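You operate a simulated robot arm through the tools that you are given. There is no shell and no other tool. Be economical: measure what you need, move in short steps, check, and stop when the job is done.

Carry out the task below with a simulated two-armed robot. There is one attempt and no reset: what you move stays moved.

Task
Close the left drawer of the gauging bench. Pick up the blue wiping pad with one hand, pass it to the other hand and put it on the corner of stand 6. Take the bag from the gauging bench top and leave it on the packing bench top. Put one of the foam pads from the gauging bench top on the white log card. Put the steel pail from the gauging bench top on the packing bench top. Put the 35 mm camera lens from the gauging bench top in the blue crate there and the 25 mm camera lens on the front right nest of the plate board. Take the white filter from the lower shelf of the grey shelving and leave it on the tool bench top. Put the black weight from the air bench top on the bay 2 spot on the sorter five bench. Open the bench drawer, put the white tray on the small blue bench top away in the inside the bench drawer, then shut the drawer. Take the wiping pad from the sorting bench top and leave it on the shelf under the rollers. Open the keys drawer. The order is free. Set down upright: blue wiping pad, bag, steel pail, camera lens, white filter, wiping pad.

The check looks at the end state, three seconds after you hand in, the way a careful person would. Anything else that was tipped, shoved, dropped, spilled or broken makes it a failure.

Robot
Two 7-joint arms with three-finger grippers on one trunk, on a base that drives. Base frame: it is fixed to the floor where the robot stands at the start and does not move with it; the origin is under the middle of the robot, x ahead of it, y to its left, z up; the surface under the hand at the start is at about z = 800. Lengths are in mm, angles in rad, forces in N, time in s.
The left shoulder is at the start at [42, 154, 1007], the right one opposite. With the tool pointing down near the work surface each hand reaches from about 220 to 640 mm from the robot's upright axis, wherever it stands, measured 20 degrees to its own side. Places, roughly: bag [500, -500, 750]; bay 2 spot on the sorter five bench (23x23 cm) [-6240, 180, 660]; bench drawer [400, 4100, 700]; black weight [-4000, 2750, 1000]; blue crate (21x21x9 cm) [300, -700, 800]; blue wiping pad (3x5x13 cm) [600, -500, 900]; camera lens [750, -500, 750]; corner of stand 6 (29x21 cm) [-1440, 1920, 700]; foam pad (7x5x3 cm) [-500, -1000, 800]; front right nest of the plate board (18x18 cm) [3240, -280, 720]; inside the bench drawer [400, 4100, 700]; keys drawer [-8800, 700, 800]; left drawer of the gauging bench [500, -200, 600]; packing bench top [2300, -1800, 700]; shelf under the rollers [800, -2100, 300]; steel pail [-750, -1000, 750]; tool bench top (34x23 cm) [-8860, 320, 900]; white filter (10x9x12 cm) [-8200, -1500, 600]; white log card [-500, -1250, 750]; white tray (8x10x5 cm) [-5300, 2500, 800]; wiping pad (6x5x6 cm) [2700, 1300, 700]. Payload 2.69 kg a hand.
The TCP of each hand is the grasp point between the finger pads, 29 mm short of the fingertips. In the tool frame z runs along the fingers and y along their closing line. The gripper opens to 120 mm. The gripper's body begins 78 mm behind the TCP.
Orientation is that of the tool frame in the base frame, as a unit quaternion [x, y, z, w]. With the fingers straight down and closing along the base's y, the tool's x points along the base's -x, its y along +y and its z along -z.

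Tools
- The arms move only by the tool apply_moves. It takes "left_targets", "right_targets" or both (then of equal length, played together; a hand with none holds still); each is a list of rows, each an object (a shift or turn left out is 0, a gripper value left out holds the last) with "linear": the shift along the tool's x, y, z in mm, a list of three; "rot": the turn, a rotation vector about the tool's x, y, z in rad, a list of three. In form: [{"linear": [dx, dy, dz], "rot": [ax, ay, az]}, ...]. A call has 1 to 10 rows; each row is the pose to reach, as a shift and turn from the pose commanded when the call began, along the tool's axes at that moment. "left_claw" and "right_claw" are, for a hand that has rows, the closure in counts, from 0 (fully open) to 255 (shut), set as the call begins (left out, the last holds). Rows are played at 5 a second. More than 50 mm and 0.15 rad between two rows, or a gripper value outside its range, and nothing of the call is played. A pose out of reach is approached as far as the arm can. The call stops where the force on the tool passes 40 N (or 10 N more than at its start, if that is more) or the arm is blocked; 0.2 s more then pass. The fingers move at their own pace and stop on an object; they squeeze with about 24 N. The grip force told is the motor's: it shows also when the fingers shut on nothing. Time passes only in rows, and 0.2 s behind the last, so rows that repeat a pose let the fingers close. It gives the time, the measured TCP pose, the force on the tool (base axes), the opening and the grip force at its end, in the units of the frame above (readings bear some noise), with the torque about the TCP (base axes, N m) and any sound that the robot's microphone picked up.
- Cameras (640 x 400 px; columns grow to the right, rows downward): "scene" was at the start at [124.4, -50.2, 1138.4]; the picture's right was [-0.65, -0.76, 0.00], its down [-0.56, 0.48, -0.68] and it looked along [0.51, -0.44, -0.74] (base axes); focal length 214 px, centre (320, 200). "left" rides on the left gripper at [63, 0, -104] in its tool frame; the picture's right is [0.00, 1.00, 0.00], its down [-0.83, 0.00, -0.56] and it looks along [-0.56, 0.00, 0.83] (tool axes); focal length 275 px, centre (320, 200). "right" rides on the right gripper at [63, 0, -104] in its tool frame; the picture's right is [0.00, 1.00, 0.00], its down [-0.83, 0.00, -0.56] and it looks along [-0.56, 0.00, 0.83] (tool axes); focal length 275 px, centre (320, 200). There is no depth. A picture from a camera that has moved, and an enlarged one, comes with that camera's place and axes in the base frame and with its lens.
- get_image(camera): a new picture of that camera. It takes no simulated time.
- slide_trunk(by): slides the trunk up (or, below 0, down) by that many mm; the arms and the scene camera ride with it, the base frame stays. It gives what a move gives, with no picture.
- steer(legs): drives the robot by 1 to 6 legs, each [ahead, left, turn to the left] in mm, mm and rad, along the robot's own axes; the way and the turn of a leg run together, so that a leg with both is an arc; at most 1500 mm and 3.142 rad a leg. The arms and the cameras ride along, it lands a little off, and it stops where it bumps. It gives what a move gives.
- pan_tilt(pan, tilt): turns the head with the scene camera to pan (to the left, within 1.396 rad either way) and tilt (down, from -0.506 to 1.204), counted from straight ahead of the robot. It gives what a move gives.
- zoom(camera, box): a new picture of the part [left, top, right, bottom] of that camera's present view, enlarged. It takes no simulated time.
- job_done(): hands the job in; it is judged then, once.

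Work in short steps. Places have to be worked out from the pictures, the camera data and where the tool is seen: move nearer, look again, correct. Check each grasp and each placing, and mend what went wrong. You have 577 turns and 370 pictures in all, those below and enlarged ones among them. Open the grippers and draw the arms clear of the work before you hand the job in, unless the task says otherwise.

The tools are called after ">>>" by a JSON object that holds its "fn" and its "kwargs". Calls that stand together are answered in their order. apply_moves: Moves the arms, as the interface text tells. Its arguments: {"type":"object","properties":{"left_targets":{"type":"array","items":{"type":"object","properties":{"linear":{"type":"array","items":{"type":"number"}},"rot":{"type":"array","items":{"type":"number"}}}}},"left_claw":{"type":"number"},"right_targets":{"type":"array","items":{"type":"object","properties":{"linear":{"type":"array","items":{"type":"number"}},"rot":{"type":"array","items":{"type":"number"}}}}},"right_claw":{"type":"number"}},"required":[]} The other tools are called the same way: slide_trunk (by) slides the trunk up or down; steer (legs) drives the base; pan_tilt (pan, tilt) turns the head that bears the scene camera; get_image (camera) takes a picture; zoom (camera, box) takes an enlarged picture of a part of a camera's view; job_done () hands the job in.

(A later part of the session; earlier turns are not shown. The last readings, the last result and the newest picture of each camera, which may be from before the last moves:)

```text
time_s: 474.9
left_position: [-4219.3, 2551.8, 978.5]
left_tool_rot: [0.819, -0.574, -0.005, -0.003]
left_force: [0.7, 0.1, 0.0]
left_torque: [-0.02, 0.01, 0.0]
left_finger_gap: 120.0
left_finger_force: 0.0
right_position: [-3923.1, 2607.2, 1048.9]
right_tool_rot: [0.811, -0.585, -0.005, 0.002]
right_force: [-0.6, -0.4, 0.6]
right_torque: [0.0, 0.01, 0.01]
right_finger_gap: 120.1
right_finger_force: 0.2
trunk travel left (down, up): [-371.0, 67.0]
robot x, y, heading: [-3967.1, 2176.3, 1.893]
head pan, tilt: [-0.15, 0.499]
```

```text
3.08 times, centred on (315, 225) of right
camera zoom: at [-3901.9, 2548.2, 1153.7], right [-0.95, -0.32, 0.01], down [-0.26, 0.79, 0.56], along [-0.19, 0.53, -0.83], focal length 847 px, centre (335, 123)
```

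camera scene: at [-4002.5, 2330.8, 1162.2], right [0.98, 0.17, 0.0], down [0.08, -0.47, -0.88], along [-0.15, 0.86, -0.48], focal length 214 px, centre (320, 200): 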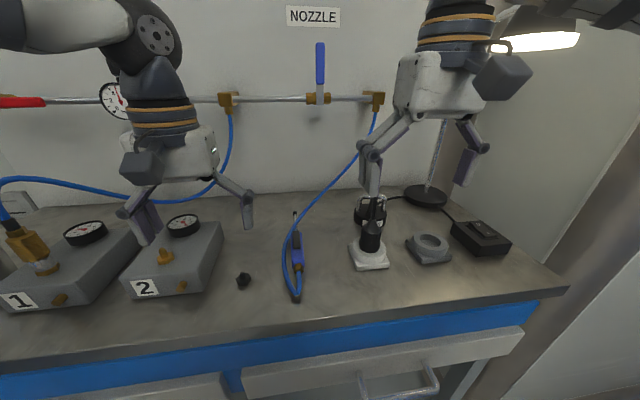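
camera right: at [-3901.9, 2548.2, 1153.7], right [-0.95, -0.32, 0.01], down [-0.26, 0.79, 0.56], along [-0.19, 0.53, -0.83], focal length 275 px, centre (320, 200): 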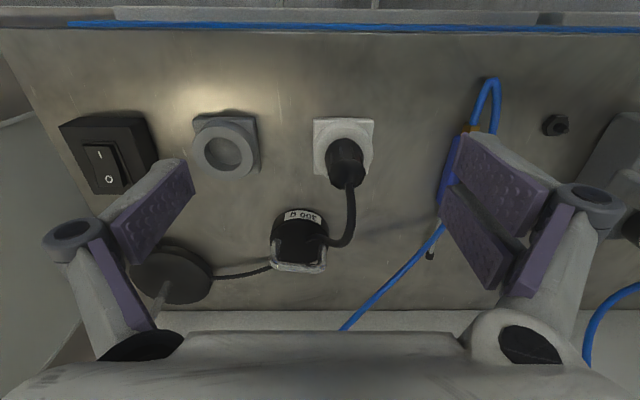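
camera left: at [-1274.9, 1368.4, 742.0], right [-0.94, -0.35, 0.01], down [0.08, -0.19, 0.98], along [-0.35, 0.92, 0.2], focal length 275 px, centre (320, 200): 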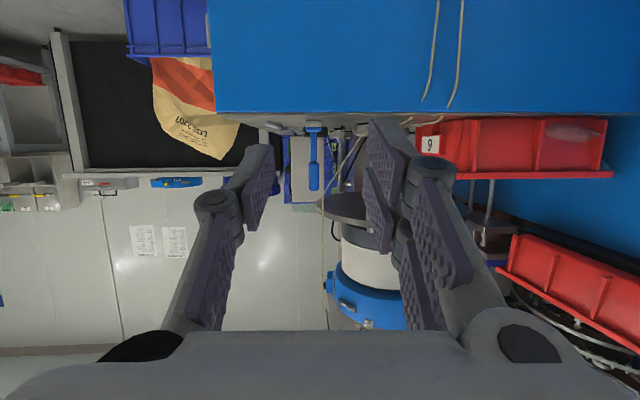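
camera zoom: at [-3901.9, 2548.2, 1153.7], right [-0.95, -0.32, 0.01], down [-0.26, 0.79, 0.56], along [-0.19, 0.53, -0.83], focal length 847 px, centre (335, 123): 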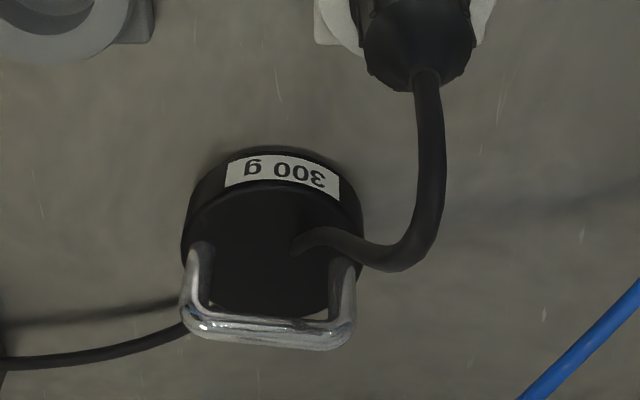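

It's a 300 g weight with a U-handle at ≈[-3952,2767], bar z≈950. I move closer, rotate the right hand 90° to pinch the bar front-to-back, and look again.

>>> {"fn": "steer", "kwargs": {"legs": [[60, 0, 0]]}}

>>> {"fn": "apply_moves", "kwargs": {"right_targets": [{"linear": [-10, -2, 0], "rot": [0, 0, 0.145]}, {"linear": [-20, -4, 0], "rot": [0, 0, 0.29]}, {"linear": [-30, -6, 0], "rot": [0, 0, 0.435]}, {"linear": [-40, -8, 0], "rot": [0, 0, 0.58]}, {"linear": [-50, -11, 0], "rot": [0, 0, 0.725]}, {"linear": [-60, -14, 0], "rot": [0, 0, 0.87]}, {"linear": [-70, -17, 0], "rot": [0, 0, 1.015]}, {"linear": [-80, -20, 0], "rot": [0, 0, 1.16]}, {"linear": [-90, -22, 0], "rot": [0, 0, 1.305]}, {"linear": [-100, -23, 0], "rot": [0, 0, 1.45]}]}}

>>> {"fn": "get_image", "kwargs": {"camera": "right"}}

```text
time_s: 475.9
left_position: [-4238.9, 2608.9, 976.6]
left_tool_rot: [0.82, -0.573, -0.006, -0.003]
left_force: [0.7, -0.1, -1.1]
left_torque: [-0.03, -0.05, -0.02]
left_finger_gap: 120.1
left_finger_force: 0.1
right_position: [-3942.9, 2665.2, 1049.1]
right_tool_rot: [0.811, -0.585, -0.005, 0.003]
right_force: [-1.1, 1.2, 0.1]
right_torque: [-0.01, 0.02, 0.01]
right_finger_gap: 120.2
right_finger_force: 0.0
trunk travel left (down, up): [-371.0, 67.0]
robot x, y, heading: [-3987.1, 2237.4, 1.898]
head pan, tilt: [-0.15, 0.499]
```

```text
time_s: 478.1
left_position: [-4238.3, 2607.1, 978.1]
left_tool_rot: [0.819, -0.573, -0.007, -0.004]
left_force: [0.2, -0.2, 0.6]
left_torque: [-0.01, 0.01, 0.01]
left_finger_gap: 120.0
left_finger_force: 0.1
right_position: [-3952.0, 2764.9, 1049.4]
right_tool_rot: [-0.219, 0.976, 0.002, -0.004]
right_force: [0.6, 0.7, -0.1]
right_torque: [0.0, 0.02, 0.01]
right_finger_gap: 120.2
right_finger_force: 0.1
trunk travel left (down, up): [-371.0, 67.0]
robot x, y, heading: [-3985.6, 2231.5, 1.895]
head pan, tilt: [-0.15, 0.499]
```

```text
199 pictures are left
camera right: at [-4008.2, 2739.7, 1155.2], right [-0.43, 0.9, 0.01], down [0.76, 0.36, 0.55], along [0.49, 0.24, -0.84], focal length 275 px, centre (320, 200)
```

right: 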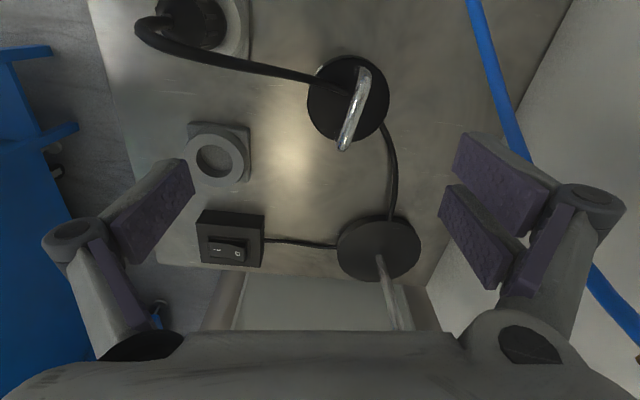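

Clear top view of the handle bar. I correct by (7, 25) mm, turn 0.227 rad to align, narrow the opening and lower partway.

>>> {"fn": "apply_moves", "kwargs": {"right_targets": [{"linear": [4, 13, 10], "rot": [0, 0, 0.115]}, {"linear": [7, 25, 25], "rot": [0, 0, 0.227]}, {"linear": [7, 25, 55], "rot": [0, 0, 0.227]}], "right_claw": 110}}

>>> {"fn": "get_image", "kwargs": {"camera": "right"}}

```text
time_s: 478.9
left_position: [-4238.7, 2608.2, 978.2]
left_tool_rot: [0.82, -0.573, -0.005, -0.002]
left_force: [0.1, 0.4, 0.2]
left_torque: [0.0, 0.02, 0.04]
left_finger_gap: 119.9
left_finger_force: 0.0
right_position: [-3970.2, 2786.6, 994.2]
right_tool_rot: [-0.106, 0.994, 0.002, -0.006]
right_force: [-0.2, 0.2, 0.6]
right_torque: [-0.01, 0.01, -0.02]
right_finger_gap: 68.0
right_finger_force: 0.0
trunk travel left (down, up): [-371.0, 67.0]
robot x, y, heading: [-3983.7, 2230.7, 1.896]
head pan, tilt: [-0.15, 0.499]
```

```text
198 pictures are left
camera right: at [-4030.0, 2772.8, 1100.3], right [-0.22, 0.98, 0.01], down [0.82, 0.18, 0.55], along [0.53, 0.12, -0.84], focal length 275 px, centre (320, 200)
```

right: 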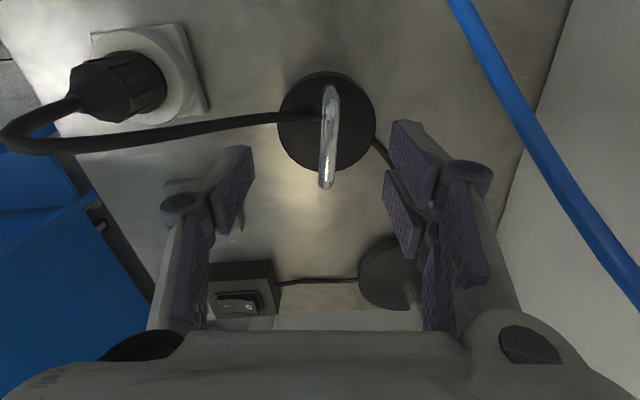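

Bar aligned (5 mm right). I lower to z≈943 and close on the bar.

>>> {"fn": "apply_moves", "kwargs": {"right_targets": [{"linear": [2, 5, 25]}, {"linear": [2, 5, 50]}]}}

>>> {"fn": "get_image", "kwargs": {"camera": "right"}}

>>> {"fn": "apply_moves", "kwargs": {"right_targets": [{}, {}, {}], "right_claw": 255}}

```text
time_s: 479.5
left_position: [-4238.0, 2607.4, 977.8]
left_tool_rot: [0.819, -0.573, -0.007, -0.003]
left_force: [-0.7, 0.1, -0.7]
left_torque: [-0.04, -0.01, 0.03]
left_finger_gap: 120.1
left_finger_force: 0.1
right_position: [-3974.0, 2788.5, 944.6]
right_tool_rot: [-0.107, 0.994, 0.002, -0.005]
right_force: [0.7, -0.5, 0.2]
right_torque: [0.03, -0.01, 0.03]
right_finger_gap: 68.1
right_finger_force: 0.0
trunk travel left (down, up): [-371.0, 67.0]
robot x, y, heading: [-3982.8, 2231.5, 1.894]
head pan, tilt: [-0.15, 0.499]
```

```text
197 pictures are left
camera right: at [-4033.5, 2775.4, 1049.3], right [-0.22, 0.98, 0.0], down [0.82, 0.18, 0.55], along [0.53, 0.12, -0.84], focal length 275 px, centre (320, 200)
```

right: 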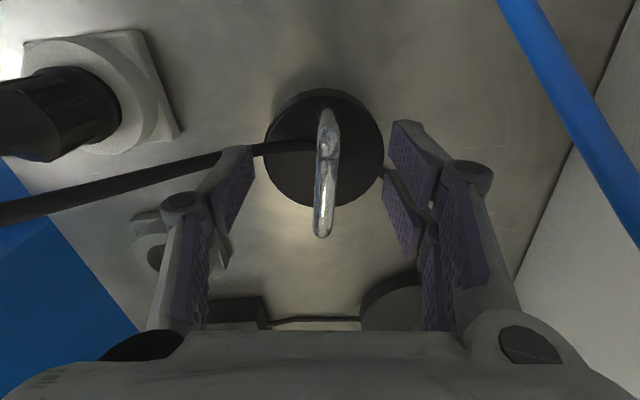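

```text
time_s: 480.3
left_position: [-4239.1, 2608.5, 978.3]
left_tool_rot: [0.819, -0.573, -0.007, -0.003]
left_force: [0.4, 0.8, 0.8]
left_torque: [0.0, 0.03, -0.02]
left_finger_gap: 120.1
left_finger_force: 0.0
right_position: [-3973.1, 2788.3, 943.7]
right_tool_rot: [-0.107, 0.994, 0.001, -0.006]
right_force: [-0.1, -0.3, -0.1]
right_torque: [0.01, 0.04, 0.0]
right_finger_gap: 11.7
right_finger_force: 24.1
trunk travel left (down, up): [-371.0, 67.0]
robot x, y, heading: [-3982.7, 2231.8, 1.897]
head pan, tilt: [-0.15, 0.499]
```

Gripped (11.7 mm). I lift slowly and check.

>>> {"fn": "apply_moves", "kwargs": {"right_targets": [{"linear": [0, 0, -20]}, {"linear": [0, 0, -45]}, {"linear": [0, 0, -75]}, {"linear": [0, 0, -105]}]}}

>>> {"fn": "get_image", "kwargs": {"camera": "right"}}

>>> {"fn": "get_image", "kwargs": {"camera": "scene"}}

```text
time_s: 481.3
left_position: [-4238.3, 2606.8, 977.7]
left_tool_rot: [0.82, -0.573, -0.006, -0.004]
left_force: [-0.2, -0.4, -0.3]
left_torque: [0.0, -0.02, -0.01]
left_finger_gap: 120.0
left_finger_force: 0.0
right_position: [-3972.0, 2788.8, 1051.1]
right_tool_rot: [-0.107, 0.994, 0.002, -0.005]
right_force: [0.5, -0.5, -2.6]
right_torque: [0.02, 0.04, 0.01]
right_finger_gap: 11.5
right_finger_force: 24.5
trunk travel left (down, up): [-371.0, 67.0]
robot x, y, heading: [-3989.9, 2233.6, 1.894]
head pan, tilt: [-0.15, 0.499]
```

```text
196 pictures are left
camera right: at [-4033.2, 2775.5, 1155.8], right [-0.22, 0.98, 0.0], down [0.82, 0.18, 0.55], along [0.53, 0.12, -0.84], focal length 275 px, centre (320, 200)
```

right: 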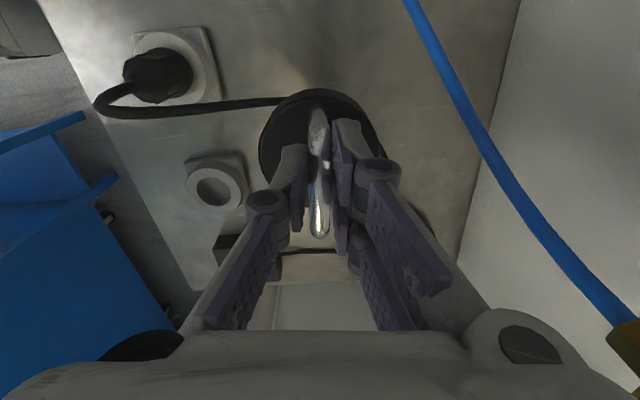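

```text
195 pictures are left
camera scene: at [-4021.8, 2386.5, 1162.3], right [0.98, 0.18, 0.0], down [0.08, -0.47, -0.88], along [-0.15, 0.86, -0.48], focal length 214 px, centre (320, 200)
```

scene: 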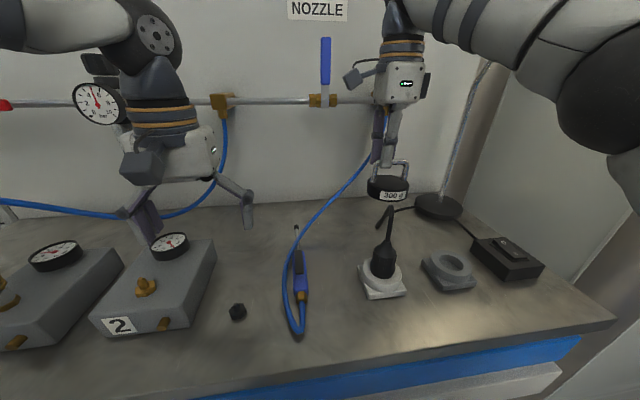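

Weight lifted cleanly. I tuck it, back out of the alley along the way I came.

>>> {"fn": "apply_moves", "kwargs": {"right_targets": [{"linear": [0, -40, 0]}, {"linear": [0, -80, 0]}, {"linear": [0, -120, 0]}, {"linear": [0, -150, 0]}]}}

>>> {"fn": "steer", "kwargs": {"legs": [[-380, 0, 0], [0, 290, 0], [-1000, 0, 0], [-700, 0, 0]]}}

>>> {"fn": "pan_tilt", "kwargs": {"pan": 1.35, "tilt": 0.25}}

>>> {"fn": "get_image", "kwargs": {"camera": "scene"}}

```text
time_s: 482.3
left_position: [-4238.6, 2608.1, 977.7]
left_tool_rot: [0.82, -0.573, -0.006, -0.003]
left_force: [0.6, -0.2, 0.3]
left_torque: [-0.04, -0.02, -0.01]
left_finger_gap: 120.1
left_finger_force: 0.0
right_position: [-3939.1, 2642.6, 1048.3]
right_tool_rot: [-0.106, 0.994, 0.002, -0.005]
right_force: [-0.3, -0.9, -2.1]
right_torque: [0.0, 0.02, 0.03]
right_finger_gap: 11.6
right_finger_force: 24.5
trunk travel left (down, up): [-371.0, 67.0]
robot x, y, heading: [-3984.6, 2232.7, 1.894]
head pan, tilt: [-0.15, 0.499]
```

```text
time_s: 495.3
left_position: [-3822.3, 550.1, 978.2]
left_tool_rot: [0.824, -0.567, -0.006, -0.003]
left_force: [0.5, 0.3, 0.8]
left_torque: [-0.01, 0.02, 0.02]
left_finger_gap: 120.1
left_finger_force: 0.0
right_position: [-3525.8, 588.7, 1048.2]
right_tool_rot: [-0.114, 0.993, 0.002, -0.005]
right_force: [0.2, 0.1, -3.3]
right_torque: [0.0, 0.07, 0.01]
right_finger_gap: 11.3
right_finger_force: 24.4
trunk travel left (down, up): [-371.0, 67.0]
robot x, y, heading: [-3563.9, 175.5, 1.911]
head pan, tilt: [-0.15, 0.499]
```

```text
time_s: 496.9
left_position: [-3822.9, 548.7, 978.9]
left_tool_rot: [0.824, -0.567, -0.006, -0.003]
left_force: [0.1, -0.6, -0.4]
left_torque: [0.0, 0.0, 0.01]
left_finger_gap: 120.0
left_finger_force: 0.0
right_position: [-3525.2, 588.2, 1047.9]
right_tool_rot: [-0.114, 0.993, 0.002, -0.005]
right_force: [0.5, 0.6, -2.3]
right_torque: [0.0, 0.04, -0.02]
right_finger_gap: 11.3
right_finger_force: 23.8
trunk travel left (down, up): [-371.0, 67.0]
robot x, y, heading: [-3562.3, 177.7, 1.912]
head pan, tilt: [1.349, 0.25]
```

```text
194 pictures are left
camera scene: at [-3678.2, 230.5, 1185.4], right [-0.12, 0.99, 0.0], down [0.25, 0.03, -0.97], along [-0.96, -0.12, -0.25], focal length 214 px, centre (320, 200)
```

scene: 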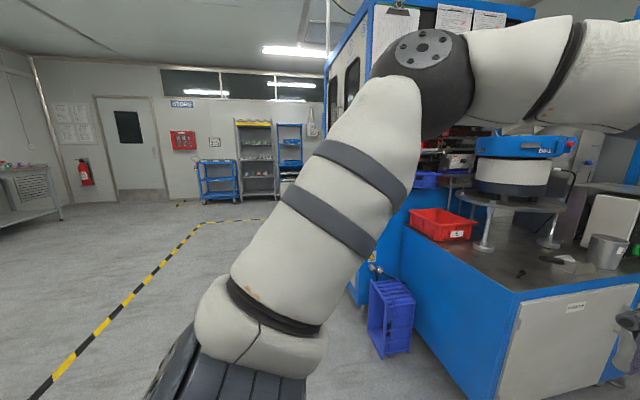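

Bay 2 lies beyond the sorter five machine. I turn along the aisle and drive on.

>>> {"fn": "steer", "kwargs": {"legs": [[0, 0, 1.553], [1350, 0, 0]]}}

>>> {"fn": "pan_tilt", "kwargs": {"pan": -0.35, "tilt": 0.3}}

>>> {"fn": "get_image", "kwargs": {"camera": "scene"}}

```text
time_s: 507.5
left_position: [-5183.6, -555.9, 978.1]
left_tool_rot: [0.982, 0.188, -0.006, 0.001]
left_force: [-0.7, 0.4, 0.5]
left_torque: [0.01, -0.03, 0.01]
left_finger_gap: 120.0
left_finger_force: 0.0
right_position: [-5228.4, -258.0, 1047.7]
right_tool_rot: [0.787, -0.617, 0.003, 0.005]
right_force: [-0.1, -0.5, -1.7]
right_torque: [-0.04, 0.01, -0.04]
right_finger_gap: 11.1
right_finger_force: 24.7
trunk travel left (down, up): [-371.0, 67.0]
robot x, y, heading: [-4817.1, -293.0, -2.785]
head pan, tilt: [1.349, 0.25]
```

```text
time_s: 509.2
left_position: [-5182.3, -555.9, 978.6]
left_tool_rot: [0.982, 0.188, -0.006, 0.002]
left_force: [-0.3, -0.4, 0.4]
left_torque: [0.03, 0.01, -0.02]
left_finger_gap: 120.2
left_finger_force: 0.0
right_position: [-5227.0, -259.2, 1048.8]
right_tool_rot: [0.787, -0.616, 0.003, 0.005]
right_force: [-0.3, 0.0, -3.2]
right_torque: [-0.05, -0.02, 0.01]
right_finger_gap: 11.5
right_finger_force: 23.8
trunk travel left (down, up): [-371.0, 67.0]
robot x, y, heading: [-4816.5, -292.1, -2.788]
head pan, tilt: [-0.351, 0.3]
```

```text
193 pictures are left
camera scene: at [-4970.5, -313.8, 1180.7], right [0.0, 1.0, 0.0], down [0.3, 0.0, -0.96], along [-0.96, 0.0, -0.3], focal length 214 px, centre (320, 200)
```

scene: 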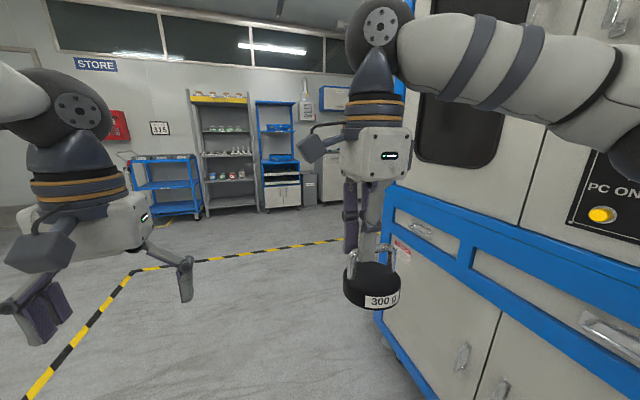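

>>> {"fn": "steer", "kwargs": {"legs": [[1000, 0, 0]]}}

>>> {"fn": "pan_tilt", "kwargs": {"pan": -0.9, "tilt": 0.45}}

>>> {"fn": "get_image", "kwargs": {"camera": "scene"}}

```text
time_s: 514.5
left_position: [-6130.2, -916.5, 977.0]
left_tool_rot: [0.981, 0.193, -0.007, 0.003]
left_force: [-0.5, 0.7, 0.5]
left_torque: [-0.01, 0.03, -0.02]
left_finger_gap: 120.0
left_finger_force: 0.2
right_position: [-6177.7, -620.9, 1049.3]
right_tool_rot: [0.791, -0.612, 0.003, 0.006]
right_force: [-0.8, -0.1, -2.8]
right_torque: [-0.07, 0.0, 0.0]
right_finger_gap: 11.3
right_finger_force: 23.4
trunk travel left (down, up): [-371.0, 67.0]
robot x, y, heading: [-5765.8, -649.5, -2.781]
head pan, tilt: [-0.351, 0.3]
```

```text
time_s: 515.4
left_position: [-6129.2, -916.1, 977.1]
left_tool_rot: [0.981, 0.194, -0.007, 0.002]
left_force: [-0.6, 0.1, -0.4]
left_torque: [0.02, 0.04, 0.01]
left_finger_gap: 120.0
left_finger_force: 0.0
right_position: [-6177.1, -621.6, 1047.7]
right_tool_rot: [0.79, -0.614, 0.002, 0.005]
right_force: [0.1, 0.3, -2.7]
right_torque: [-0.05, -0.01, -0.02]
right_finger_gap: 11.4
right_finger_force: 23.5
trunk travel left (down, up): [-371.0, 67.0]
robot x, y, heading: [-5765.4, -646.9, -2.777]
head pan, tilt: [-0.901, 0.45]
```

```text
192 pictures are left
camera scene: at [-5905.0, -624.3, 1166.8], right [0.51, 0.86, 0.0], down [0.37, -0.22, -0.9], along [-0.77, 0.46, -0.44], focal length 214 px, centre (320, 200)
```

scene: 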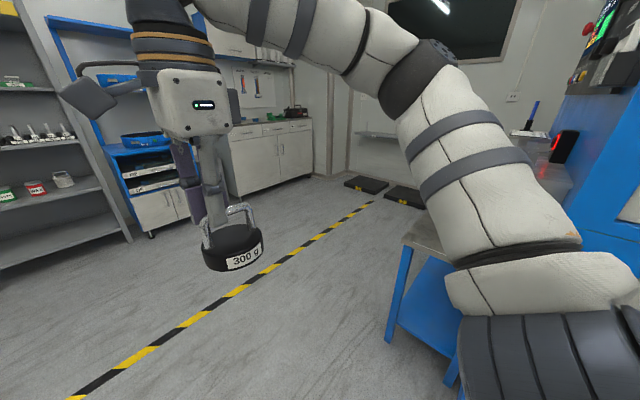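

The table at the end of sorter five is visible; bay 2 should be near its front. I turn to face it and approach.

>>> {"fn": "steer", "kwargs": {"legs": [[0, 0, -1.612], [0, 357, 0], [230, 0, 0]]}}

>>> {"fn": "pan_tilt", "kwargs": {"pan": 0.0, "tilt": 0.6}}

>>> {"fn": "get_image", "kwargs": {"camera": "scene"}}

```text
time_s: 524.0
left_position: [-6431.2, -169.1, 979.1]
left_tool_rot: [0.818, -0.576, -0.006, -0.002]
left_force: [-0.2, -0.4, 0.0]
left_torque: [-0.01, -0.02, 0.0]
left_finger_gap: 120.3
left_finger_force: 0.1
right_position: [-6133.5, -134.5, 1048.5]
right_tool_rot: [-0.104, 0.995, 0.001, -0.006]
right_force: [0.7, 0.7, -3.5]
right_torque: [-0.04, 0.05, 0.02]
right_finger_gap: 11.5
right_finger_force: 24.0
trunk travel left (down, up): [-371.0, 67.0]
robot x, y, heading: [-6179.2, -546.9, 1.892]
head pan, tilt: [-0.901, 0.45]
```

```text
time_s: 525.2
left_position: [-6431.8, -168.6, 978.7]
left_tool_rot: [0.817, -0.576, -0.007, -0.004]
left_force: [0.0, 0.1, 0.2]
left_torque: [-0.01, 0.02, 0.03]
left_finger_gap: 120.1
left_finger_force: 0.1
right_position: [-6132.2, -135.5, 1048.6]
right_tool_rot: [-0.104, 0.995, 0.001, -0.006]
right_force: [-0.1, 0.7, -3.3]
right_torque: [-0.01, 0.02, 0.01]
right_finger_gap: 11.5
right_finger_force: 24.0
trunk travel left (down, up): [-371.0, 67.0]
robot x, y, heading: [-6181.4, -545.6, 1.889]
head pan, tilt: [0.0, 0.6]
```

```text
191 pictures are left
camera scene: at [-6228.0, -397.6, 1153.2], right [0.95, 0.31, 0.0], down [0.18, -0.54, -0.83], along [-0.26, 0.78, -0.56], focal length 214 px, centre (320, 200)
```

scene: 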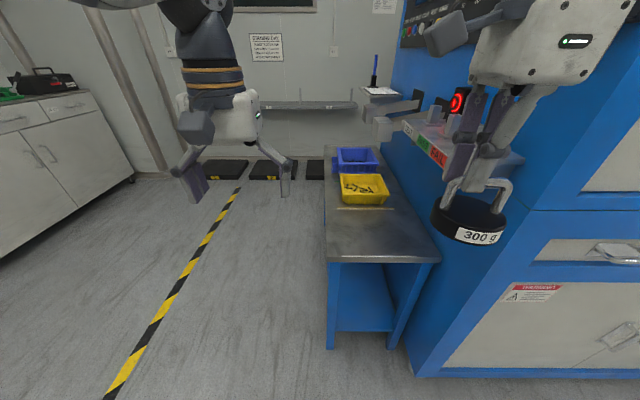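

>>> {"fn": "zoom", "kwargs": {"camera": "scene", "box": [300, 120, 460, 280]}}

```text
2.50 times, centred on (380, 200) of scene
camera zoom: at [-6228.0, -397.6, 1153.2], right [0.95, 0.31, 0.0], down [0.18, -0.54, -0.83], along [-0.26, 0.78, -0.56], focal length 536 px, centre (170, 200)
```

zoom: 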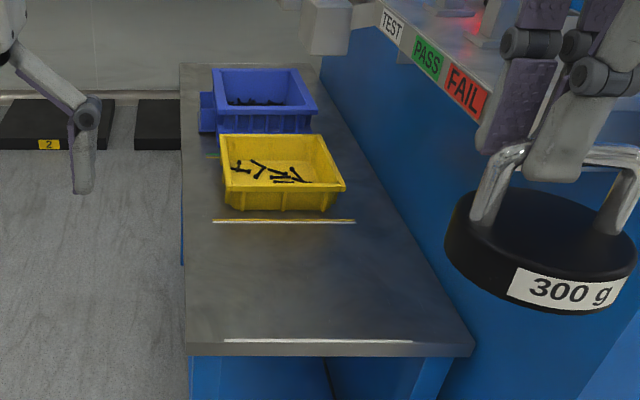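

The clear area between the yellow and white lines matches bay 2 (≈[-6242,178], z≈655). I drive closer and lower.

>>> {"fn": "steer", "kwargs": {"legs": [[240, 15, 0]]}}

>>> {"fn": "slide_trunk", "kwargs": {"by": -200}}

>>> {"fn": "apply_moves", "kwargs": {"right_targets": [{"linear": [0, 30, 0]}, {"linear": [0, 60, 0]}, {"linear": [0, 90, 0]}]}}

>>> {"fn": "get_image", "kwargs": {"camera": "right"}}

>>> {"fn": "get_image", "kwargs": {"camera": "scene"}}

```text
time_s: 526.8
left_position: [-6492.3, -11.6, 987.5]
left_tool_rot: [0.812, -0.583, -0.014, -0.009]
left_force: [-0.5, -0.5, -0.5]
left_torque: [-0.01, -0.03, -0.01]
left_finger_gap: 119.9
left_finger_force: 0.1
right_position: [-6191.8, 11.9, 1061.8]
right_tool_rot: [-0.101, 0.995, 0.021, -0.008]
right_force: [0.2, -1.0, -2.6]
right_torque: [0.01, 0.03, -0.01]
right_finger_gap: 11.6
right_finger_force: 24.2
trunk travel left (down, up): [-371.0, 67.0]
robot x, y, heading: [-6250.6, -373.6, 1.87]
head pan, tilt: [0.0, 0.6]
stopped in leg 1: the robot was blocked; the commanded pose is now the measured one
```

```text
time_s: 529.0
left_position: [-6485.3, -29.4, 792.9]
left_tool_rot: [0.81, -0.586, -0.019, -0.017]
left_force: [-1.0, 0.6, 0.0]
left_torque: [0.01, 0.01, 0.02]
left_finger_gap: 120.2
left_finger_force: 0.0
right_position: [-6185.6, -9.9, 874.4]
right_tool_rot: [-0.096, 0.994, 0.043, -0.01]
right_force: [0.0, 0.5, -3.3]
right_torque: [-0.01, 0.03, 0.01]
right_finger_gap: 11.5
right_finger_force: 24.3
trunk travel left (down, up): [-171.0, 267.0]
robot x, y, heading: [-6244.7, -383.2, 1.866]
head pan, tilt: [0.0, 0.6]
```

```text
time_s: 529.8
left_position: [-6503.7, -46.6, 779.7]
left_tool_rot: [0.813, -0.581, -0.005, -0.015]
left_force: [0.0, 0.3, -0.3]
left_torque: [0.05, 0.01, 0.02]
left_finger_gap: 120.1
left_finger_force: 0.0
right_position: [-6238.4, 57.2, 874.7]
right_tool_rot: [-0.122, 0.992, 0.033, 0.002]
right_force: [1.1, 1.0, -2.4]
right_torque: [-0.03, 0.05, -0.04]
right_finger_gap: 11.7
right_finger_force: 23.9
trunk travel left (down, up): [-171.0, 267.0]
robot x, y, heading: [-6245.7, -407.5, 1.882]
head pan, tilt: [0.0, 0.6]
stopped in row 3 (right hand): the force on the tool passed its limit at 125 N (the readings are from after the stop); the commanded pose is now the measured one
```

```text
189 pictures are left
camera right: at [-6299.4, 36.4, 978.7], right [-0.25, 0.97, 0.07], down [0.81, 0.17, 0.56], along [0.53, 0.19, -0.82], focal length 275 px, centre (320, 200)
```

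right: 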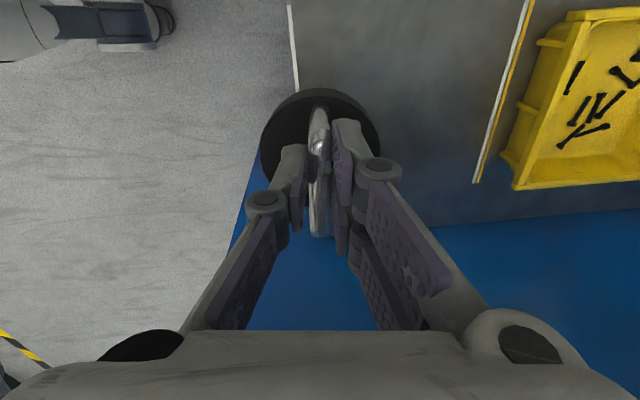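

```text
188 pictures are left
camera scene: at [-6325.9, -222.2, 945.6], right [0.95, 0.3, 0.02], down [0.19, -0.52, -0.83], along [-0.24, 0.8, -0.55], focal length 214 px, centre (320, 200)
```

scene: 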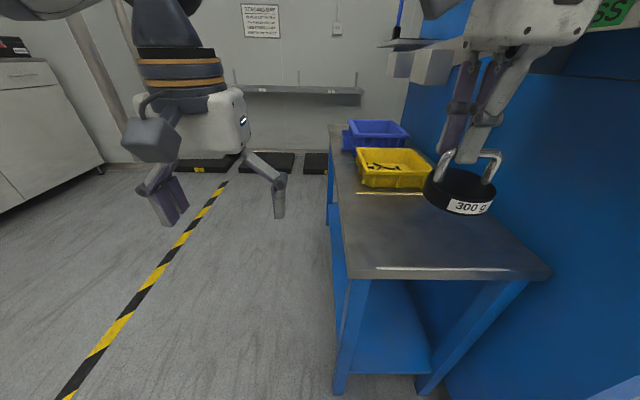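

My right elbow touched the machine. I back off, move the base 120 mm left so the arm reaches across diagonally, and come forward again.

>>> {"fn": "steer", "kwargs": {"legs": [[-90, 0, 0], [0, 130, 0]]}}

>>> {"fn": "apply_moves", "kwargs": {"right_targets": [{"linear": [-40, 0, 0], "rot": [0.02, -0.06, 0]}, {"linear": [-80, 0, 0], "rot": [0.02, -0.06, 0]}, {"linear": [-115, 0, 0], "rot": [0.02, -0.06, 0]}]}}

>>> {"fn": "get_image", "kwargs": {"camera": "scene"}}

```text
time_s: 530.5
left_position: [-6501.2, -45.8, 779.8]
left_tool_rot: [0.814, -0.58, -0.006, -0.01]
left_force: [0.6, 0.0, 0.2]
left_torque: [-0.02, -0.01, -0.02]
left_finger_gap: 120.1
left_finger_force: 0.0
right_position: [-6242.7, 56.2, 876.7]
right_tool_rot: [-0.134, 0.99, 0.036, -0.001]
right_force: [0.3, 0.1, -3.3]
right_torque: [-0.03, 0.06, 0.0]
right_finger_gap: 11.6
right_finger_force: 24.4
trunk travel left (down, up): [-171.0, 267.0]
robot x, y, heading: [-6250.1, -417.1, 1.882]
head pan, tilt: [0.0, 0.6]
stopped in leg 1: the robot was blocked; the commanded pose is now the measured one
```

```text
time_s: 531.4
left_position: [-6517.1, -50.7, 778.8]
left_tool_rot: [0.819, -0.574, -0.003, -0.014]
left_force: [-0.5, 0.8, -0.5]
left_torque: [-0.02, -0.04, 0.02]
left_finger_gap: 120.3
left_finger_force: 0.0
right_position: [-6209.8, 73.7, 876.7]
right_tool_rot: [-0.204, 0.974, 0.058, 0.079]
right_force: [0.1, -0.3, -2.7]
right_torque: [-0.09, 0.1, 0.01]
right_finger_gap: 11.3
right_finger_force: 24.2
right hand out of reach, approached as far as the arm can: row 2, 3
trunk travel left (down, up): [-171.0, 267.0]
robot x, y, heading: [-6255.3, -418.2, 1.891]
head pan, tilt: [0.0, 0.6]
stopped in row 3 (right hand): the arm was blocked; the commanded pose is now the measured one
```

```text
187 pictures are left
camera scene: at [-6336.3, -223.3, 945.1], right [0.95, 0.32, 0.02], down [0.19, -0.52, -0.83], along [-0.25, 0.79, -0.56], focal length 214 px, centre (320, 200)
```

scene: 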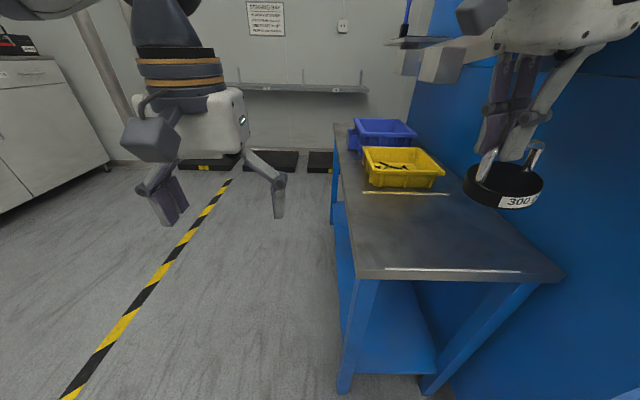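

The base is blocked; I look at my right elbow.

>>> {"fn": "pan_tilt", "kwargs": {"pan": -1.2, "tilt": 0.6}}

>>> {"fn": "get_image", "kwargs": {"camera": "scene"}}

```text
time_s: 532.8
left_position: [-6514.6, -51.2, 778.3]
left_tool_rot: [0.817, -0.577, -0.003, -0.016]
left_force: [0.1, -0.3, -0.7]
left_torque: [-0.01, 0.0, 0.0]
left_finger_gap: 120.0
left_finger_force: 0.0
right_position: [-6208.6, 74.6, 873.6]
right_tool_rot: [-0.202, 0.974, 0.053, 0.083]
right_force: [1.3, 0.7, -2.0]
right_torque: [-0.05, 0.05, -0.01]
right_finger_gap: 11.4
right_finger_force: 24.0
trunk travel left (down, up): [-171.0, 267.0]
robot x, y, heading: [-6247.3, -415.7, 1.888]
head pan, tilt: [-1.201, 0.6]
```

```text
186 pictures are left
camera scene: at [-6240.0, -250.9, 946.7], right [0.64, -0.77, 0.0], down [-0.42, -0.34, -0.84], along [0.65, 0.54, -0.54], focal length 214 px, centre (320, 200)
```

scene: 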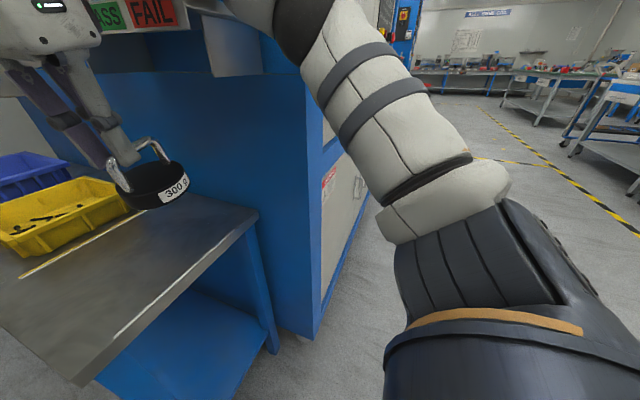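

The elbow is against the machine's corner. I swing the hand left to fold the elbow inwards.

>>> {"fn": "apply_moves", "kwargs": {"right_targets": [{"linear": [35, 0, 0]}, {"linear": [70, 0, 0]}, {"linear": [105, 0, 0]}, {"linear": [140, 0, 0]}]}}

>>> {"fn": "steer", "kwargs": {"legs": [[0, 60, 0], [-60, 0, 0]]}}

>>> {"fn": "get_image", "kwargs": {"camera": "scene"}}

```text
time_s: 533.8
left_position: [-6499.7, -43.3, 779.9]
left_tool_rot: [0.818, -0.575, -0.009, -0.006]
left_force: [-0.8, 0.0, 0.1]
left_torque: [0.04, 0.0, -0.02]
left_finger_gap: 120.1
left_finger_force: 0.2
right_position: [-6313.0, 29.8, 847.5]
right_tool_rot: [-0.198, 0.977, 0.051, 0.067]
right_force: [-0.4, 0.1, -3.2]
right_torque: [-0.08, 0.06, 0.0]
right_finger_gap: 11.5
right_finger_force: 23.3
trunk travel left (down, up): [-171.0, 267.0]
robot x, y, heading: [-6249.4, -417.9, 1.891]
head pan, tilt: [-1.201, 0.6]
```

```text
time_s: 535.5
left_position: [-6537.3, -112.9, 778.1]
left_tool_rot: [0.817, -0.577, -0.006, -0.002]
left_force: [-0.2, 0.0, -0.7]
left_torque: [0.0, 0.02, -0.03]
left_finger_gap: 120.0
left_finger_force: 0.1
right_position: [-6350.8, -38.0, 843.1]
right_tool_rot: [-0.196, 0.977, 0.044, 0.065]
right_force: [-0.4, -0.3, -3.2]
right_torque: [-0.02, 0.07, 0.0]
right_finger_gap: 11.6
right_finger_force: 24.5
trunk travel left (down, up): [-171.0, 267.0]
robot x, y, heading: [-6289.9, -489.2, 1.892]
head pan, tilt: [-1.201, 0.6]
```

```text
185 pictures are left
camera scene: at [-6259.1, -310.4, 943.5], right [0.64, -0.77, 0.0], down [-0.44, -0.36, -0.83], along [0.64, 0.52, -0.56], focal length 214 px, centre (320, 200)
```

scene: 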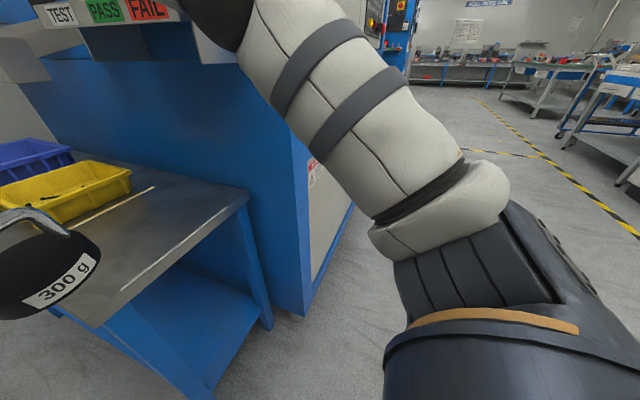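

Free. I move 60 mm further left, forward 130, and straighten the hand.

>>> {"fn": "steer", "kwargs": {"legs": [[0, 70, 0]]}}

>>> {"fn": "apply_moves", "kwargs": {"right_targets": [{"rot": [0.03, 0.07, 0], "linear": [-15, 0, -10]}, {"rot": [0.059, 0.142, 0], "linear": [-45, 0, -20]}, {"rot": [0.059, 0.142, 0], "linear": [-85, 0, -30]}]}}

>>> {"fn": "steer", "kwargs": {"legs": [[130, 0, 0]]}}

>>> {"fn": "pan_tilt", "kwargs": {"pan": -0.5, "tilt": 0.7}}

>>> {"fn": "get_image", "kwargs": {"camera": "scene"}}

>>> {"fn": "get_image", "kwargs": {"camera": "right"}}

```text
time_s: 536.7
left_position: [-6604.6, -134.7, 777.8]
left_tool_rot: [0.816, -0.577, -0.006, -0.002]
left_force: [-0.1, 0.4, -0.2]
left_torque: [0.01, -0.01, -0.01]
left_finger_gap: 120.1
left_finger_force: 0.0
right_position: [-6417.9, -59.9, 844.2]
right_tool_rot: [-0.194, 0.978, 0.044, 0.065]
right_force: [-0.1, 0.5, -2.7]
right_torque: [-0.07, 0.07, -0.03]
right_finger_gap: 11.3
right_finger_force: 24.0
trunk travel left (down, up): [-171.0, 267.0]
robot x, y, heading: [-6355.2, -513.8, 1.89]
head pan, tilt: [-1.201, 0.6]
```

```text
time_s: 537.5
left_position: [-6605.2, -134.9, 777.5]
left_tool_rot: [0.817, -0.577, -0.006, -0.002]
left_force: [-0.5, 0.0, 0.3]
left_torque: [0.0, 0.0, -0.01]
left_finger_gap: 120.1
left_finger_force: 0.0
right_position: [-6342.8, -32.2, 884.9]
right_tool_rot: [-0.197, 0.98, 0.003, -0.001]
right_force: [-0.5, -0.6, -3.1]
right_torque: [0.0, 0.02, 0.01]
right_finger_gap: 11.1
right_finger_force: 24.3
trunk travel left (down, up): [-171.0, 267.0]
robot x, y, heading: [-6351.9, -511.8, 1.89]
head pan, tilt: [-1.201, 0.6]
```

```text
time_s: 538.8
left_position: [-6647.2, -13.1, 776.6]
left_tool_rot: [0.817, -0.576, -0.006, -0.002]
left_force: [-0.1, 0.0, 0.2]
left_torque: [-0.01, 0.04, -0.06]
left_finger_gap: 120.3
left_finger_force: 0.0
right_position: [-6383.9, 89.5, 885.4]
right_tool_rot: [-0.197, 0.98, 0.003, 0.0]
right_force: [0.4, 0.1, -3.2]
right_torque: [-0.03, 0.02, 0.0]
right_finger_gap: 11.2
right_finger_force: 23.7
trunk travel left (down, up): [-171.0, 267.0]
robot x, y, heading: [-6394.0, -387.6, 1.889]
head pan, tilt: [-1.201, 0.6]
```

```text
time_s: 539.9
left_position: [-6645.5, -13.8, 778.4]
left_tool_rot: [0.817, -0.576, -0.006, -0.002]
left_force: [0.1, -0.9, 0.1]
left_torque: [-0.02, 0.01, 0.02]
left_finger_gap: 120.1
left_finger_force: 0.1
right_position: [-6383.4, 89.6, 885.2]
right_tool_rot: [-0.197, 0.98, 0.003, 0.0]
right_force: [0.2, 0.0, -2.8]
right_torque: [-0.02, 0.02, -0.01]
right_finger_gap: 11.5
right_finger_force: 23.6
trunk travel left (down, up): [-171.0, 267.0]
robot x, y, heading: [-6395.0, -391.8, 1.892]
head pan, tilt: [-0.499, 0.7]
```

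```text
184 pictures are left
camera scene: at [-6419.7, -183.2, 934.8], right [0.98, -0.18, 0.0], down [-0.11, -0.63, -0.76], along [0.14, 0.75, -0.64], focal length 214 px, centre (320, 200)
```

scene: 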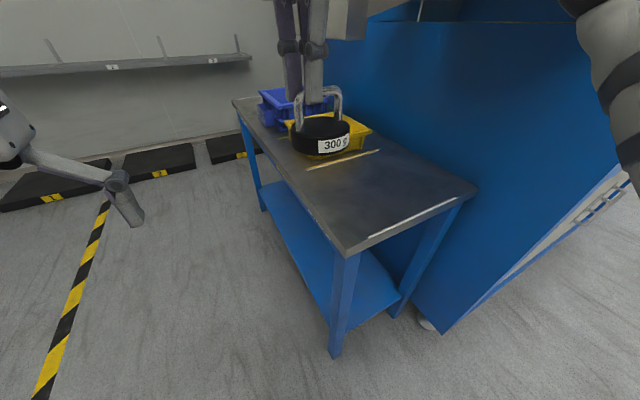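

```text
183 pictures are left
camera right: at [-6442.4, 65.4, 989.7], right [-0.39, 0.92, 0.01], down [0.77, 0.32, 0.56], along [0.51, 0.22, -0.83], focal length 275 px, centre (320, 200)
```

right: 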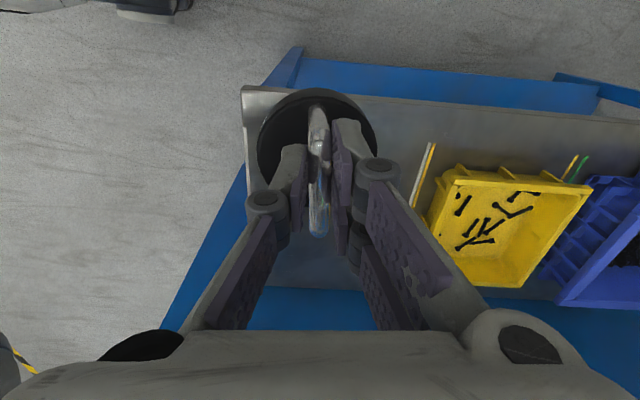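

Target ≈[-6232,172]; I move the hand there (171 mm to its right) and look.

>>> {"fn": "apply_moves", "kwargs": {"right_targets": [{"linear": [-43, 4, 0]}, {"linear": [-86, 8, 0]}, {"linear": [-129, 13, 0]}, {"linear": [-171, 17, 0]}]}}

>>> {"fn": "get_image", "kwargs": {"camera": "scene"}}

>>> {"fn": "get_image", "kwargs": {"camera": "right"}}

```text
time_s: 541.1
left_position: [-6669.2, -23.8, 774.3]
left_tool_rot: [0.823, -0.568, -0.001, -0.009]
left_force: [-1.2, 0.3, -1.1]
left_torque: [-0.01, -0.09, 0.01]
left_finger_gap: 120.1
left_finger_force: 0.0
right_position: [-6303.5, 177.4, 865.0]
right_tool_rot: [-0.235, 0.971, 0.006, 0.035]
right_force: [1.0, 0.7, -2.4]
right_torque: [-0.06, 0.08, -0.03]
right_finger_gap: 11.0
right_finger_force: 23.6
right hand out of reach, approached as far as the arm can: row 1, 2, 3, 4
trunk travel left (down, up): [-171.0, 267.0]
robot x, y, heading: [-6399.6, -394.7, 1.915]
head pan, tilt: [-0.499, 0.7]
stopped in row 4 (right hand): the arm was blocked; the commanded pose is now the measured one
```

```text
182 pictures are left
camera scene: at [-6444.0, -189.7, 935.3], right [0.99, -0.16, 0.02], down [-0.09, -0.63, -0.77], along [0.13, 0.76, -0.64], focal length 214 px, centre (320, 200)
```

scene: 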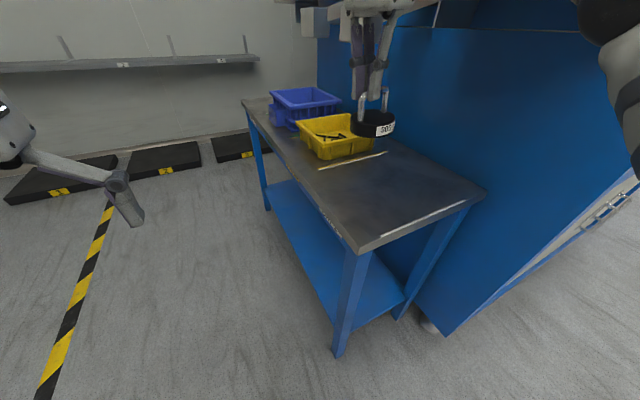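

```text
181 pictures are left
camera right: at [-6366.3, 145.8, 964.1], right [-0.46, 0.89, -0.01], down [0.7, 0.37, 0.61], along [0.55, 0.28, -0.79], focal length 275 px, centre (320, 200)
```

right: 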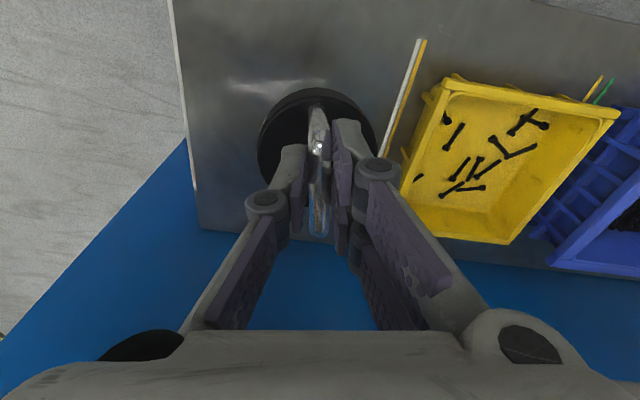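

Blocked again at the elbow, but the weight is already inside the 23 cm bay (≈58 mm off centre). I lower it here.

>>> {"fn": "apply_moves", "kwargs": {"right_targets": [{"linear": [5, 0, 35]}, {"linear": [5, 0, 70]}, {"linear": [5, 0, 100]}]}}

>>> {"fn": "get_image", "kwargs": {"camera": "scene"}}

>>> {"fn": "get_image", "kwargs": {"camera": "right"}}

```text
time_s: 541.9
left_position: [-6640.7, -7.1, 777.3]
left_tool_rot: [0.819, -0.574, -0.007, 0.002]
left_force: [2.6, 1.8, 0.0]
left_torque: [-0.18, 0.22, 0.01]
left_finger_gap: 119.7
left_finger_force: 0.0
right_position: [-6263.7, 192.3, 750.3]
right_tool_rot: [-0.22, 0.975, 0.001, 0.016]
right_force: [2.6, 2.2, -5.3]
right_torque: [-0.2, 0.22, -0.04]
right_finger_gap: 11.4
right_finger_force: 23.8
trunk travel left (down, up): [-171.0, 267.0]
robot x, y, heading: [-6392.2, -385.1, 1.903]
head pan, tilt: [-0.499, 0.7]
```

```text
180 pictures are left
camera scene: at [-6413.4, -175.1, 933.0], right [0.98, -0.17, 0.0], down [-0.12, -0.64, -0.76], along [0.13, 0.75, -0.65], focal length 214 px, centre (320, 200)
```

scene: 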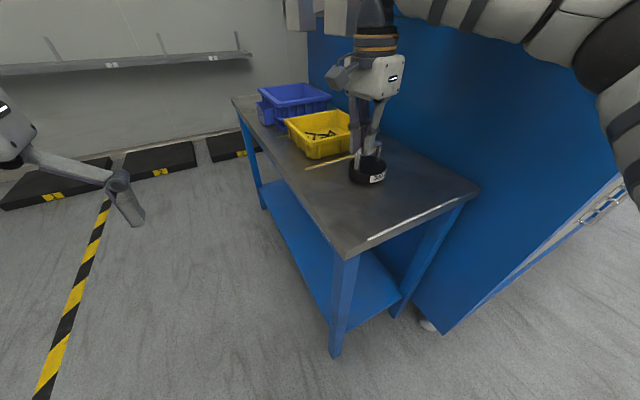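

```text
179 pictures are left
camera right: at [-6323.4, 164.3, 853.8], right [-0.43, 0.9, -0.01], down [0.73, 0.36, 0.58], along [0.53, 0.25, -0.81], focal length 275 px, centre (320, 200)
```

right: 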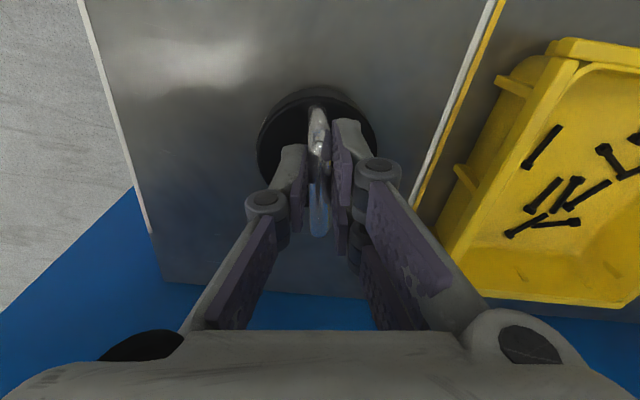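

Better: it came within ~25 mm of centre. I nudge back 20 mm and lower to contact.

>>> {"fn": "apply_moves", "kwargs": {"right_targets": [{"linear": [-10, -20, 5]}, {"linear": [-10, -20, 13]}, {"linear": [-10, -20, 20]}, {"linear": [-10, -20, 26]}]}}

>>> {"fn": "apply_moves", "kwargs": {"right_targets": [{"linear": [0, 0, 5]}, {"linear": [0, 0, 10]}, {"linear": [0, 0, 15]}, {"linear": [0, 0, 20]}]}}

```text
time_s: 542.9
left_position: [-6651.5, -17.5, 777.2]
left_tool_rot: [0.821, -0.571, -0.007, -0.003]
left_force: [-0.6, 0.4, -0.1]
left_torque: [0.0, 0.03, 0.01]
left_finger_gap: 119.8
left_finger_force: 0.0
right_position: [-6259.5, 168.6, 734.3]
right_tool_rot: [-0.226, 0.974, 0.008, 0.02]
right_force: [1.6, -1.4, 22.3]
right_torque: [0.24, 0.18, -0.21]
right_finger_gap: 11.6
right_finger_force: 23.7
trunk travel left (down, up): [-171.0, 267.0]
robot x, y, heading: [-6395.7, -389.3, 1.903]
head pan, tilt: [-0.499, 0.7]
```

```text
time_s: 543.9
left_position: [-6652.4, -17.4, 777.3]
left_tool_rot: [0.821, -0.572, -0.006, -0.002]
left_force: [-0.9, 0.6, 0.3]
left_torque: [-0.01, -0.01, 0.0]
left_finger_gap: 119.9
left_finger_force: 0.1
right_position: [-6258.4, 169.1, 714.8]
right_tool_rot: [-0.226, 0.974, 0.006, 0.02]
right_force: [-1.9, 2.8, 22.1]
right_torque: [0.58, 0.28, -0.04]
right_finger_gap: 10.8
right_finger_force: 23.8
trunk travel left (down, up): [-171.0, 267.0]
robot x, y, heading: [-6397.1, -389.6, 1.904]
head pan, tilt: [-0.499, 0.7]
```

Weight is on the table. I open and rise.

>>> {"fn": "apply_moves", "kwargs": {"right_targets": [{"linear": [0, 0, -6]}, {"linear": [0, 0, -6]}, {"linear": [0, 0, -6]}], "right_claw": 110}}

>>> {"fn": "apply_moves", "kwargs": {"right_targets": [{"linear": [0, 0, -45]}, {"linear": [0, 0, -90]}, {"linear": [30, 0, -120]}, {"linear": [70, 0, -140]}, {"linear": [110, 0, -150]}]}}

>>> {"fn": "get_image", "kwargs": {"camera": "scene"}}

```text
time_s: 544.7
left_position: [-6651.9, -17.0, 777.6]
left_tool_rot: [0.821, -0.571, -0.006, -0.003]
left_force: [0.0, 0.1, 0.7]
left_torque: [-0.02, 0.01, -0.03]
left_finger_gap: 120.1
left_finger_force: 0.1
right_position: [-6257.7, 168.5, 719.2]
right_tool_rot: [-0.225, 0.974, 0.004, 0.02]
right_force: [-0.1, 0.1, 0.1]
right_torque: [-0.02, -0.01, 0.05]
right_finger_gap: 68.3
right_finger_force: 0.1
trunk travel left (down, up): [-171.0, 267.0]
robot x, y, heading: [-6394.1, -390.4, 1.9]
head pan, tilt: [-0.499, 0.7]
```

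```text
time_s: 545.7
left_position: [-6646.9, -14.2, 780.8]
left_tool_rot: [0.818, -0.575, -0.007, -0.002]
left_force: [0.6, 0.3, 0.3]
left_torque: [0.01, 0.13, 0.0]
left_finger_gap: 120.1
left_finger_force: 0.1
right_position: [-6307.3, 140.6, 792.1]
right_tool_rot: [-0.21, 0.974, -0.075, 0.024]
right_force: [0.8, -0.6, 6.5]
right_torque: [0.24, 0.15, -0.02]
right_finger_gap: 68.4
right_finger_force: 0.0
trunk travel left (down, up): [-171.0, 267.0]
robot x, y, heading: [-6391.5, -392.8, 1.894]
head pan, tilt: [-0.499, 0.7]
stopped in row 5 (right hand): the arm was blocked; the commanded pose is now the measured one
```

```text
178 pictures are left
camera scene: at [-6421.5, -184.6, 937.6], right [0.98, -0.17, 0.0], down [-0.11, -0.64, -0.76], along [0.13, 0.75, -0.65], focal length 214 px, centre (320, 200)
```

scene: 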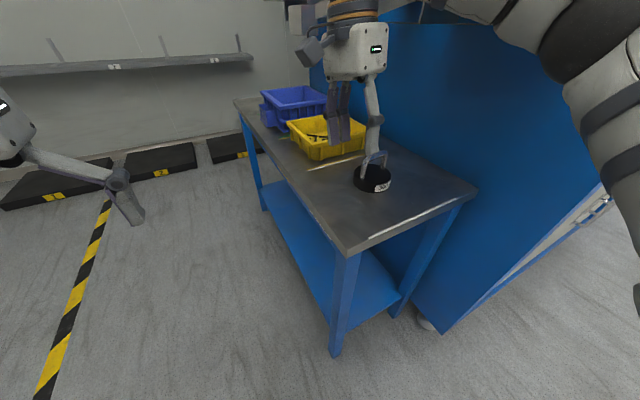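

>>> {"fn": "zoom", "kwargs": {"camera": "scene", "box": [290, 60, 470, 240]}}

>>> {"fn": "get_image", "kwargs": {"camera": "right"}}

```text
2.22 times, centred on (380, 150) of scene
camera zoom: at [-6421.5, -184.6, 937.6], right [0.98, -0.17, 0.0], down [-0.11, -0.64, -0.76], along [0.13, 0.75, -0.65], focal length 477 px, centre (187, 311)
```

zoom: 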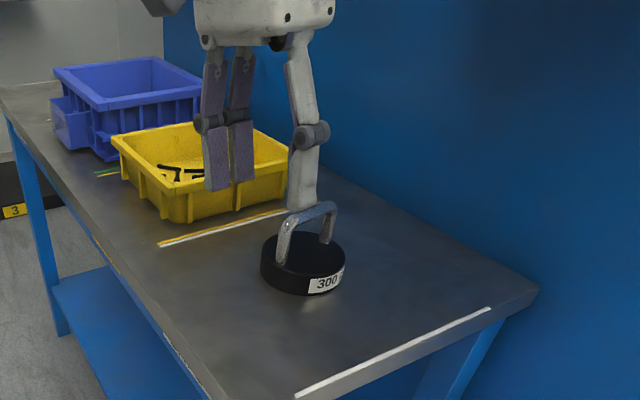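

```text
176 pictures are left
camera right: at [-6372.2, 130.4, 895.0], right [-0.41, 0.9, -0.16], down [0.71, 0.42, 0.56], along [0.57, 0.12, -0.81], focal length 275 px, centre (320, 200)
```

right: 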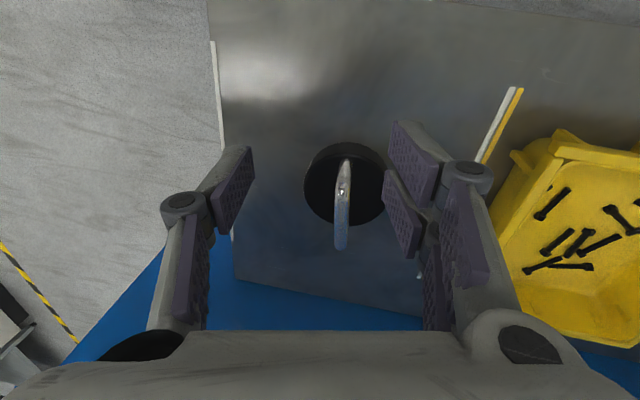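

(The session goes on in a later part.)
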